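You operate a simulated robot arm through the tools that you are given. There is no shell and no other tool. Be economical: measure what you need, move in short steps, check, and stop when the job is done.

The job below is to be done with a simulated robot arm. You get a single attempt, and the scene is never put back.

TASK
Take the 57 mm box from the top of the motor bench and leave it on the green cover.

The check looks at the end state, three seconds after you hand in, the way a careful person would. Anything else that was tipped, shoved, dropped, spilled or broken makes it a failure. Lids that push on must go on centred and level and be pressed home; caps that screw on are set level and turned clockwise until they are tight.

THE ROBOT
A 7-joint arm with a two-finger parallel gripper, fixed in place. Base frame: the origin is at the foot of the arm, x ahead of it, y to its left, z up; the work surface is at about z = 0. Lengths are in mm, angles in rad, forces in N, time in s.
With the tool pointing down near the work surface it reaches from about 240 to 620 mm from the base axis. Its first joint turns from -1.152 to 1.152 rad. Payload 2.6 kg.
The tool frame sits at the grasp point between the pads (the TCP): z along the fingers, y along the line on which they close. The tips reach 30 mm beyond it. Largest opening 94 mm; finger width 28, thickness 10; the body of the gripper, 50 by 96 mm, starts 55 mm behind the TCP.
Orientation is told as [roll, pitch, yaw] about the base's x, y, z axes, in that order, counted from this pose: with the fingers straight down and closing along the base's y, the tool's x points along the base's -x, its y along +y and its z along -z.

THE INTERFACE
- The arm moves only by the tool send_rows. Its argument "plan" is a list of rows, each a list of 3 entries, a list of its own where there are three numbers: the shift along the base's x, y, z in m, then the turn, a rotation vector about the base's x, y, z in rad, then the opening, from 0 (shut) to 1 (fully open). In form: [[[dx, dy, dz], [wx, wy, wz], jaw], ...]. A call has 1 to 10 rows; each row shifts and turns the commanded pose from where the row before left it. Rows are played at 5 a second. More than 50 mm and 0.15 rad between two rows, or a gripper value outside its range, and nothing of the call is played. Where a pose cannot be reached the arm comes as near as it can. A force on the tool above 40 N (or 10 N above the force at the start of the call, whichever is more), or a blocked arm, ends the call early, and 0.2 s more pass. The fingers move at their own pace (about 72 mm/s each) and stop on an object; they squeeze with about 32 N. The grip force told is the motor's: it shows also when the fingers shut on nothing. Time passes only in rows, and 0.2 s behind the last, so rows that do not move let the fingers close. The reply holds the time, the measured pose of the TCP, the force on the tool along the base axes, the opening and the grip force, in the units named above and with some noise.
- Cameras (640 x 400 px; columns grow to the right, rows downward): "scene" is fixed at [42.1, 420.1, 574.4]; the picture's right is [-0.75, -0.66, 0.00], its down [-0.38, 0.43, -0.82] and it looks along [0.54, -0.62, -0.57] (base axes); focal length 357 px, centre (320, 200). "wrist" rides on the gripper at [-37, 0, -58] in the tool frame; the picture's right is [0.00, -1.00, 0.00], its down [0.97, 0.00, -0.24] and it looks along [0.24, 0.00, 0.97] (tool axes); focal length 218 px, centre (320, 200).
- get_image(camera): a new picture of that camera. No time passes.
- measure_at(camera, pixels): for up to 12 pixels [column, row] of the newest picture of that camera ("zoom" is the newest enlarged one), the place [x, y, z] in the base frame of the surface seen there, good to about 3 mm, but the place of the scene camera against the robot may be out by one fixed shift of up to 25 mm in any direction. No time passes.
- enlarge(camera, box): a new picture of the part [left, top, right, bottom] of that camera's present view, enlarged. No time passes.
- job_done(): hands the job in; it is judged then, once.

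Work in short steps. Measure before you move; look again where a grasp or a placing could have gone wrong, and mend it. You have 60 turns and 22 pictures in all, those below and enlarged ones among them. Open the gripper and draw the arm clear of the work before you hand the job in, unless the task says otherwise; then end with one line.

The tools are called as a command line: name --argument value ..., lists and objects as JSON in quotes. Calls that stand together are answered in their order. send_rows: Moves the arm, as the interface text tells. Its arguments: {"type":"object","properties":{"plan":{"type":"array"}},"required":["plan"]} The other tools are called the same way: get_image (camera) takes a picture; measure_at (camera, pixels) gives the place of the surface under pixels of a picture; enlarge (camera, box) takes an enlarged picture of a part of a camera's view; job_done () hands the job in.

At the start:

```text
time: 0.0
ee_pos: [359.7, 76.6, 272.2]
ee_rot: [-0.001, 0.0, -0.001]
ft_force: [-0.1, 0.6, -0.8]
grip_width: 93.8
finger_force: 0.1
```

scene: 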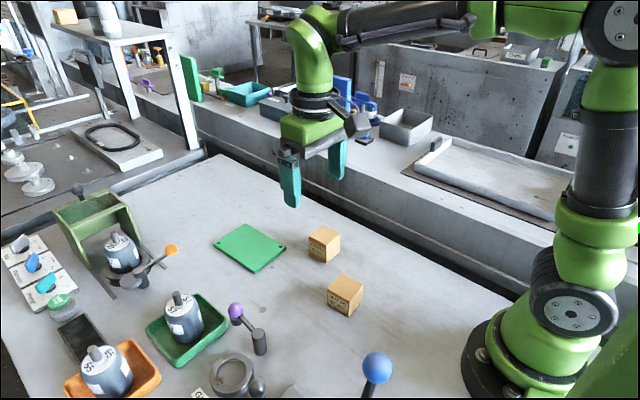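
wrist: 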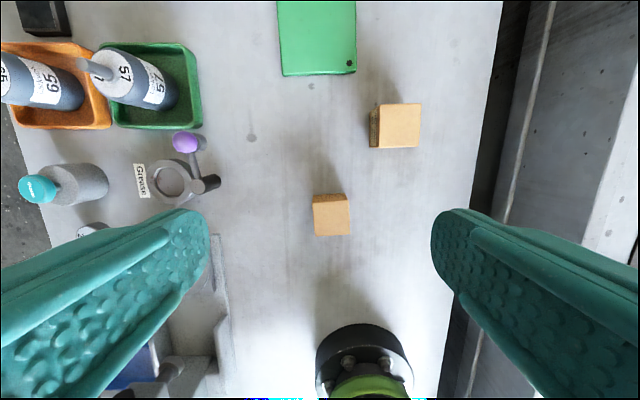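

The pictures show two tan boxes, around scene (324,244) and (345,295), and a green plate near (249,247). I'll zoom in on them to read the labels and sizes.

enlarge --camera "scene" --box '[200, 210, 400, 335]'

enlarge --camera "scene" --box '[0, 200, 290, 400]'

measure_at --camera "wrist" --pixels '[[380, 106], [418, 106], [418, 146], [381, 146], [316, 197], [346, 197], [348, 233], [317, 233], [283, 73], [353, 70], [318, 30], [270, 200]]'

```text
3.20 times, centred on (300, 272) of scene
```

zoom: 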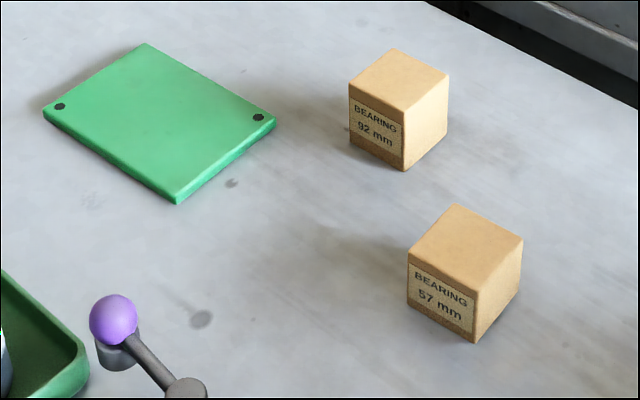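

```text
2.00 times, centred on (145, 300) of scene
```

zoom: 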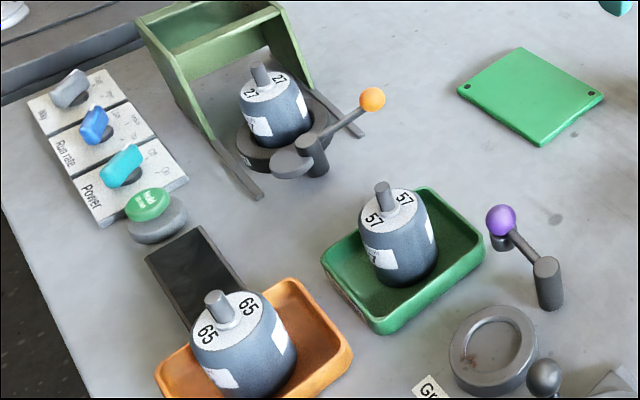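

```text
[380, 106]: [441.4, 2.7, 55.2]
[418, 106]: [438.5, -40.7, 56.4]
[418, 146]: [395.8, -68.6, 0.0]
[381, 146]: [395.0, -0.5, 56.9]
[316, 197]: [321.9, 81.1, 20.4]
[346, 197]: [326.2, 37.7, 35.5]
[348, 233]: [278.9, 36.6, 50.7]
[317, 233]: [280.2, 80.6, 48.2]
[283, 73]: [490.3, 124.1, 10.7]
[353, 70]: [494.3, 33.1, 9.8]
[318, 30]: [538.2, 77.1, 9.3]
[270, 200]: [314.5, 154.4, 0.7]
```

The near box, at about base (302,59), is labelled 57 mm and the far one 92 mm. I'll zoom in with the wrist camera to get the box's edges and the extents of the cover.

enlarge --camera "wrist" --box '[270, 165, 390, 240]'

measure_at --camera "wrist" --pixels '[[320, 205], [343, 203], [344, 228], [321, 230], [331, 216], [331, 203], [331, 229], [281, 5], [352, 5], [284, 40], [352, 40], [320, 60]]'

measure_at --camera "scene" --pixels '[[243, 225], [284, 248], [256, 272], [215, 243], [249, 248], [345, 284], [324, 236]]'

```text
5.33 times, centred on (330, 202) of wrist
```

zoom: 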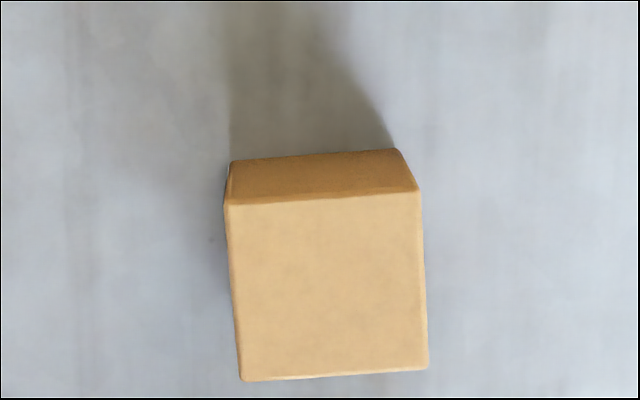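

```text
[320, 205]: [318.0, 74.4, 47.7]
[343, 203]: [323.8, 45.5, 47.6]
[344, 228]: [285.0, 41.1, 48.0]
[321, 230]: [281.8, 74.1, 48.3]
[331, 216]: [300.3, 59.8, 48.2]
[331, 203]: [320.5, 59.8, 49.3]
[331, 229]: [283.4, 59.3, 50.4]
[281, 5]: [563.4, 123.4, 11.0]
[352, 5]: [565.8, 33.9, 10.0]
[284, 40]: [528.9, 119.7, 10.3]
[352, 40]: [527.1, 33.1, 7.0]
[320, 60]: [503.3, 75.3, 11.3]
```

```text
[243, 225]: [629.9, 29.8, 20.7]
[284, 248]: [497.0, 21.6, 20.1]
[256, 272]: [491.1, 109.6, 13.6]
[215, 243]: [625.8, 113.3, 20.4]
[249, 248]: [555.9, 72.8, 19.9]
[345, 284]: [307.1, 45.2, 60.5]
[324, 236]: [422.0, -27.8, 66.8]
```

The 57 box's top face is centred near (298.5, 58.5) at z≈48, yawed about +0.08 rad and roughly 46 mm wide. The cover spans x≈488–620 and y≈33–123, with its top at z≈10. I'll move above the box with the gripper open.

send_rows --plan '[[[-0.02, -0.006, -0.03], [0, 0, 0.04], 1], [[-0.021, -0.006, -0.04], [0, 0, 0.04], 1], [[-0.02, -0.006, -0.04], [0, 0, 0], 1], [[0, 0, -0.04], [0, 0, 0], 1], [[0, 0, -0.01], [0, 0, 0], 1], [[0, 0, 0], [0, 0, 0], 1]]'

get_image --camera "wrist"

```text
time: 1.4
ee_pos: [299.8, 56.4, 111.3]
ee_rot: [0.001, 0.0, 0.079]
ft_force: [-0.4, 0.3, -0.9]
grip_width: 94.1
finger_force: 0.0
```

```text
16 pictures are left
```

wrist: 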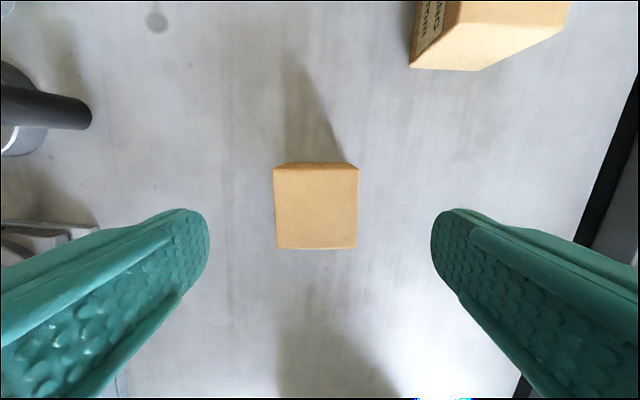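

The box sits square between the fingers, spanning cols 274–357, which is about 2 mm toward +y. I'll correct for that and lower to z≈37.

measure_at --camera "wrist" --pixels '[[280, 207], [352, 207], [315, 174], [315, 243]]'

send_rows --plan '[[[0, 0.002, -0.025], [0, 0, 0], 1], [[0, 0, -0.025], [0, 0, 0], 1], [[0, 0, -0.024], [0, 0, 0], 1], [[0, 0, 0], [0, 0, 0], 1]]'

```text
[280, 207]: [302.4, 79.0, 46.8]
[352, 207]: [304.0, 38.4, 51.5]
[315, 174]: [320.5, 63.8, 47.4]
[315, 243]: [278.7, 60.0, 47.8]
```

```text
time: 2.4
ee_pos: [298.0, 60.2, 39.6]
ee_rot: [0.0, 0.0, 0.079]
ft_force: [0.1, 0.2, -1.4]
grip_width: 93.8
finger_force: 0.0
```

The tool is at (298,60,40) with no contact force, so I'll close on the box.

send_rows --plan '[[[0, 0, -0.002], [0, 0, 0], 0.6], [[0, 0, 0], [0, 0, 0], 0], [[0, 0, 0], [0, 0, 0], 0], [[0, 0, 0], [0, 0, 0], 0], [[0, 0, 0], [0, 0, 0], 0]]'

```text
time: 3.6
ee_pos: [298.9, 59.6, 37.6]
ee_rot: [0.001, 0.0, 0.078]
ft_force: [-0.6, 1.8, 4.0]
grip_width: 54.0
finger_force: 32.3
```

The grip shows 54 mm where I estimated about 46 mm, so I'll check with a picture before lifting.

get_image --camera "wrist"

enlarge --camera "scene" --box '[270, 200, 430, 340]'

```text
15 pictures are left
```

wrist: 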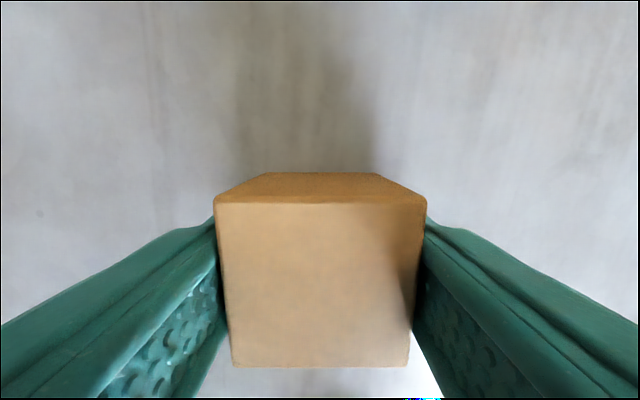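

```text
2.86 times, centred on (350, 270) of scene
```

zoom: 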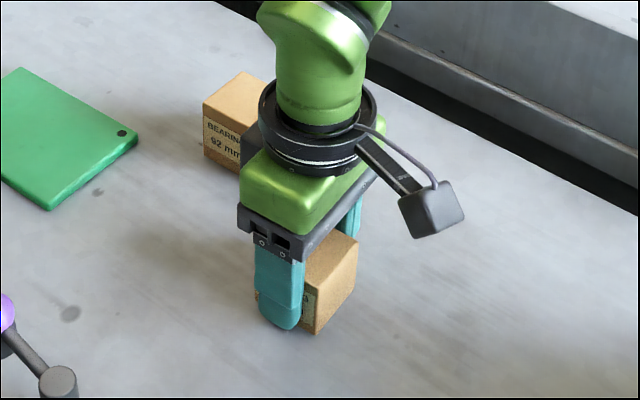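

The box is held cleanly between both fingers, so I'll lift it straight up and check the grip.

send_rows --plan '[[[0, 0, 0.01], [0, 0, 0], 0], [[0, 0, 0.03], [0, 0, 0], 0], [[0, 0, 0.04], [0, 0, 0], 0], [[0, 0, 0.04], [0, 0, 0], 0], [[0, 0, 0], [0, 0, 0], 0]]'

get_image --camera "wrist"

```text
time: 4.8
ee_pos: [295.1, 58.4, 158.4]
ee_rot: [0.0, -0.001, 0.079]
ft_force: [-0.1, 0.1, -1.3]
grip_width: 53.9
finger_force: 32.3
```

```text
13 pictures are left
```

wrist: 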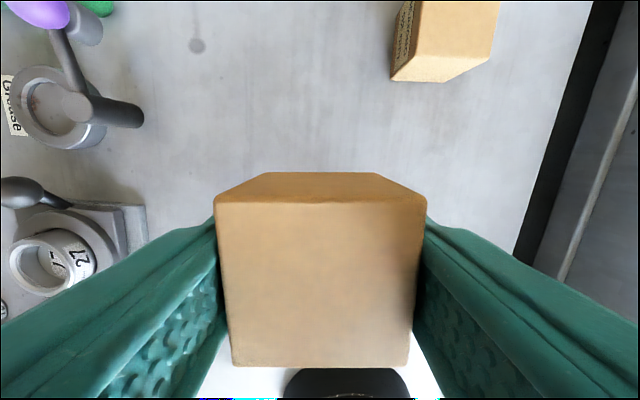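

The box is held firmly at z≈158. I'll carry it level over the cover to around (548,78) and turn the yaw back.

send_rows --plan '[[[0.035, 0.003, 0], [0, 0, 0], 0], [[0.045, 0.004, 0], [0, 0, 0], 0], [[0.045, 0.004, 0], [0, 0, -0.04], 0], [[0.045, 0.004, 0], [0, 0, -0.04], 0], [[0.045, 0.004, 0], [0, 0, 0], 0], [[0.037, 0, 0], [0, 0, 0], 0], [[0, 0, 0], [0, 0, 0], 0]]'

get_image --camera "scene"

get_image --camera "wrist"

```text
time: 6.4
ee_pos: [552.1, 82.3, 160.9]
ee_rot: [0.0, 0.001, -0.001]
ft_force: [0.2, 0.1, -1.6]
grip_width: 54.2
finger_force: 32.5
```

```text
12 pictures are left
```

scene: 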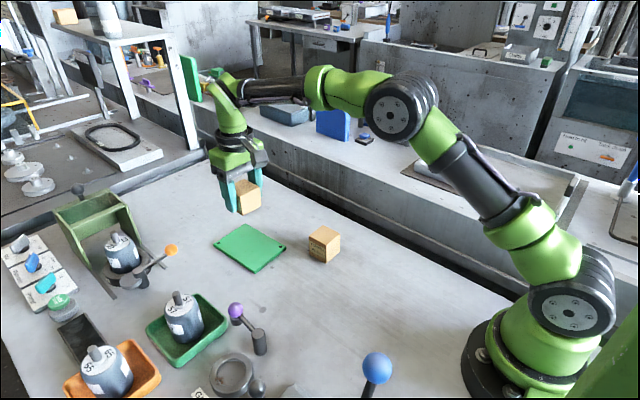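

```text
11 pictures are left
```

wrist: 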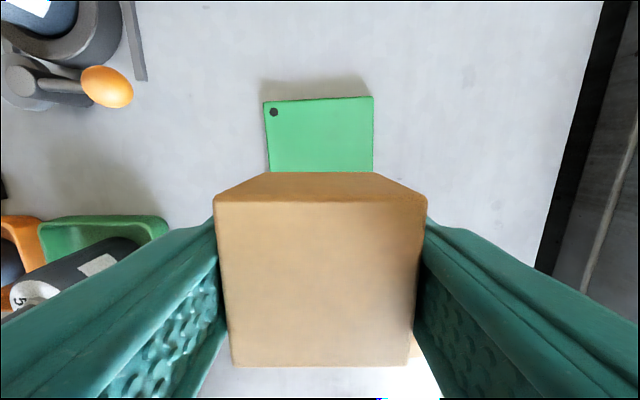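

The box hangs over the cover, and the cover's far edge shows at row 98. I'll measure that edge before lowering.

measure_at --camera "wrist" --pixels '[[270, 102], [370, 100], [320, 130], [272, 160], [370, 160]]'

```text
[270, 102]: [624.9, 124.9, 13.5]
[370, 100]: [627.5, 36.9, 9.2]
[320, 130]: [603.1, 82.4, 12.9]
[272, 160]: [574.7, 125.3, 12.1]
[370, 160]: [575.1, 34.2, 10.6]
```

The cover's centre is about (558,80) and its top is at z≈11, so the box should touch down near TCP z≈48. I'll lower to about 56 first.

send_rows --plan '[[[0.003, 0, -0.03], [0, 0, 0], 0], [[0.002, -0.002, -0.03], [0, 0, 0], 0], [[0, 0, -0.03], [0, 0, 0], 0], [[0, 0, -0.012], [0, 0, 0], 0], [[0, 0, 0], [0, 0, 0], 0]]'

```text
time: 7.6
ee_pos: [555.6, 75.0, 53.1]
ee_rot: [0.001, 0.0, -0.003]
ft_force: [0.0, -0.6, -1.3]
grip_width: 54.1
finger_force: 31.6
```

The pose reads z≈53 with no contact yet. I'll lower in 1.5 mm steps and watch the force.

send_rows --plan '[[[0, 0.002, -0.0015], [0, 0, 0], 0], [[0, 0, -0.0015], [0, 0, 0], 0], [[0, 0, 0], [0, 0, 0], 0]]'

```text
time: 8.4
ee_pos: [555.6, 77.0, 52.3]
ee_rot: [0.001, 0.0, 0.0]
ft_force: [-0.6, 0.4, -1.8]
grip_width: 54.2
finger_force: 32.1
```

There is still no contact, so I'll keep lowering in small steps.

send_rows --plan '[[[0, 0, -0.0015], [0, 0, 0], 0], [[0, 0, -0.001], [0, 0, 0], 0], [[0, 0, 0], [0, 0, 0], 0]]'

enlarge --camera "scene" --box '[200, 170, 328, 290]'

```text
time: 9.2
ee_pos: [555.5, 77.8, 48.6]
ee_rot: [0.0, 0.0, -0.002]
ft_force: [0.1, 0.7, -1.6]
grip_width: 54.1
finger_force: 31.8
```

```text
3.33 times, centred on (264, 230) of scene
```

zoom: 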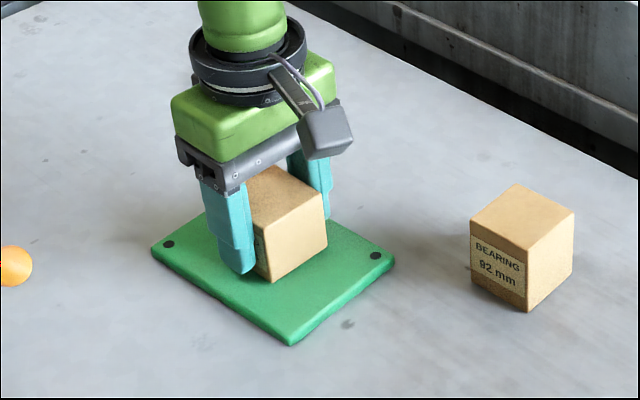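

The box is nearly on the cover and well inside its edges. I'll lower a little more until it touches.

send_rows --plan '[[[0, 0, -0.001], [0, 0, 0], 0], [[0, 0, -0.001], [0, 0, 0], 0], [[0, 0, 0], [0, 0, 0], 0]]'

```text
time: 10.0
ee_pos: [554.8, 77.9, 47.6]
ee_rot: [-0.001, 0.0, 0.0]
ft_force: [-1.0, -0.9, -0.5]
grip_width: 54.3
finger_force: 32.4
```

The vertical force has changed only slightly (-1.6 to -0.5), so contact isn't certain. I'll take another small step down.

send_rows --plan '[[[0, 0, -0.001], [0, 0, 0], 0], [[0, 0, 0], [0, 0, 0], 0]]'

```text
time: 10.6
ee_pos: [556.6, 78.4, 46.6]
ee_rot: [0.0, -0.003, -0.001]
ft_force: [-0.6, 0.1, 5.8]
grip_width: 54.1
finger_force: 32.4
```

The force rose to +5.8 N, so the box is resting on the cover. I'll open the fingers and wait.

send_rows --plan '[[[0, 0, 0], [0, 0, 0], 0.7], [[0, 0, 0], [0, 0, 0], 0.85], [[0, 0, 0], [0, 0, 0], 1], [[0, 0, 0], [0, 0, 0], 1]]'

```text
time: 11.6
ee_pos: [555.8, 77.9, 46.4]
ee_rot: [-0.001, -0.001, 0.001]
ft_force: [-0.3, 0.5, 0.6]
grip_width: 93.8
finger_force: 0.1
```

The fingers are fully open with no load, so I'll raise the tool straight up and then back away.

send_rows --plan '[[[0, 0, 0.02], [0, 0, 0], 1], [[0, 0, 0.04], [0, 0, 0], 1], [[0, 0, 0.045], [0, 0, 0], 1], [[0, 0, 0.045], [0, 0, 0], 1], [[-0.04, 0, 0.04], [0, 0, 0], 1], [[-0.045, 0, 0.02], [0, 0, 0], 1], [[-0.045, 0, 0], [0, 0, 0], 1], [[0, 0, 0], [0, 0, 0], 1]]'

get_image --camera "scene"

get_image --camera "wrist"

```text
refused: row 5 steps farther than a row can; nothing moved
```

```text
9 pictures are left
```

scene: 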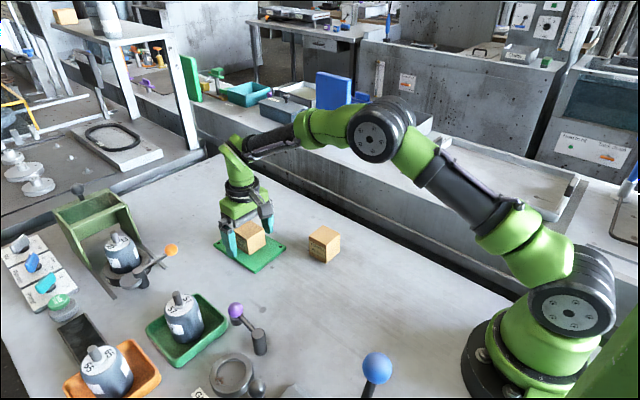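

```text
8 pictures are left
```

wrist: 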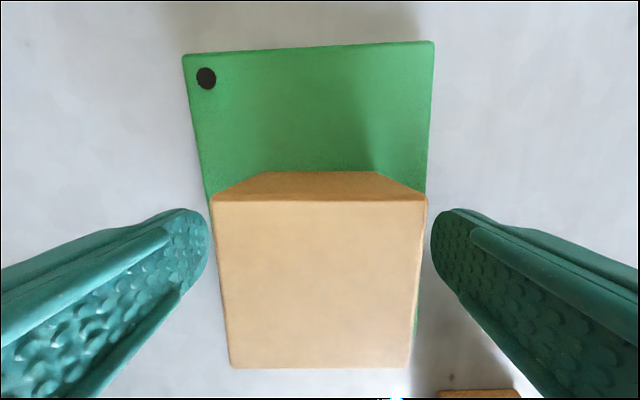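

That call was refused because row 5 was too long, and nothing moved. The pictures show the box standing on the cover with the fingers clear, so I'll retreat in smaller steps.

send_rows --plan '[[[0, 0, 0.02], [0, 0, 0], 1], [[0, 0, 0.04], [0, 0, 0], 1], [[0, 0, 0.045], [0, 0, 0], 1], [[0, 0, 0.045], [0, 0, 0], 1], [[-0.03, 0, 0.03], [0, 0, 0], 1], [[-0.04, 0, 0.02], [0, 0, 0], 1], [[-0.045, 0, 0], [0, 0, 0], 1], [[0, 0, 0], [0, 0, 0], 1]]'

enlarge --camera "scene" --box '[180, 160, 372, 290]'

get_image --camera "wrist"

```text
time: 13.4
ee_pos: [437.6, 80.0, 247.8]
ee_rot: [0.002, 0.0, -0.001]
ft_force: [-0.4, 0.3, -0.4]
grip_width: 93.9
finger_force: 0.2
```

```text
3.08 times, centred on (276, 225) of scene
```

zoom: 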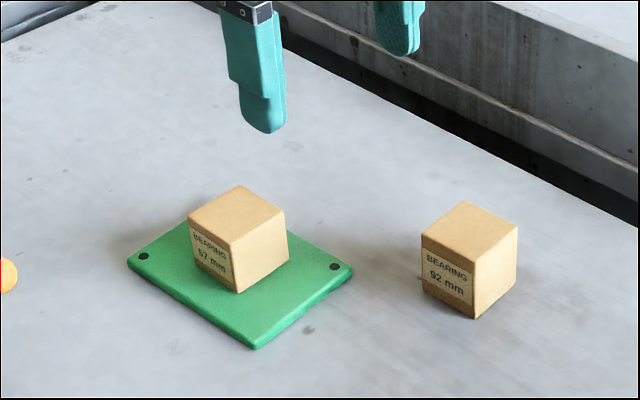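

```text
6 pictures are left
```

wrist: 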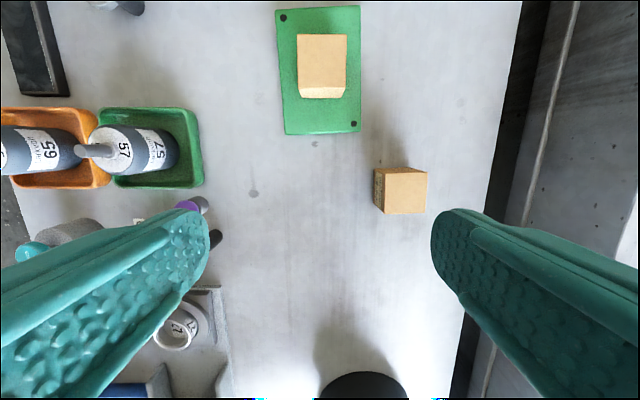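

The 57 mm box stands flat near the middle of the green cover. Nothing else looks moved and the arm is clear, so I'm handing in.

job_done

```text
The job is handed in.
```

The box labelled 57 mm is standing flat near the middle of the green cover; nothing else looked disturbed, and I opened the gripper and drew the arm clear before handing in.
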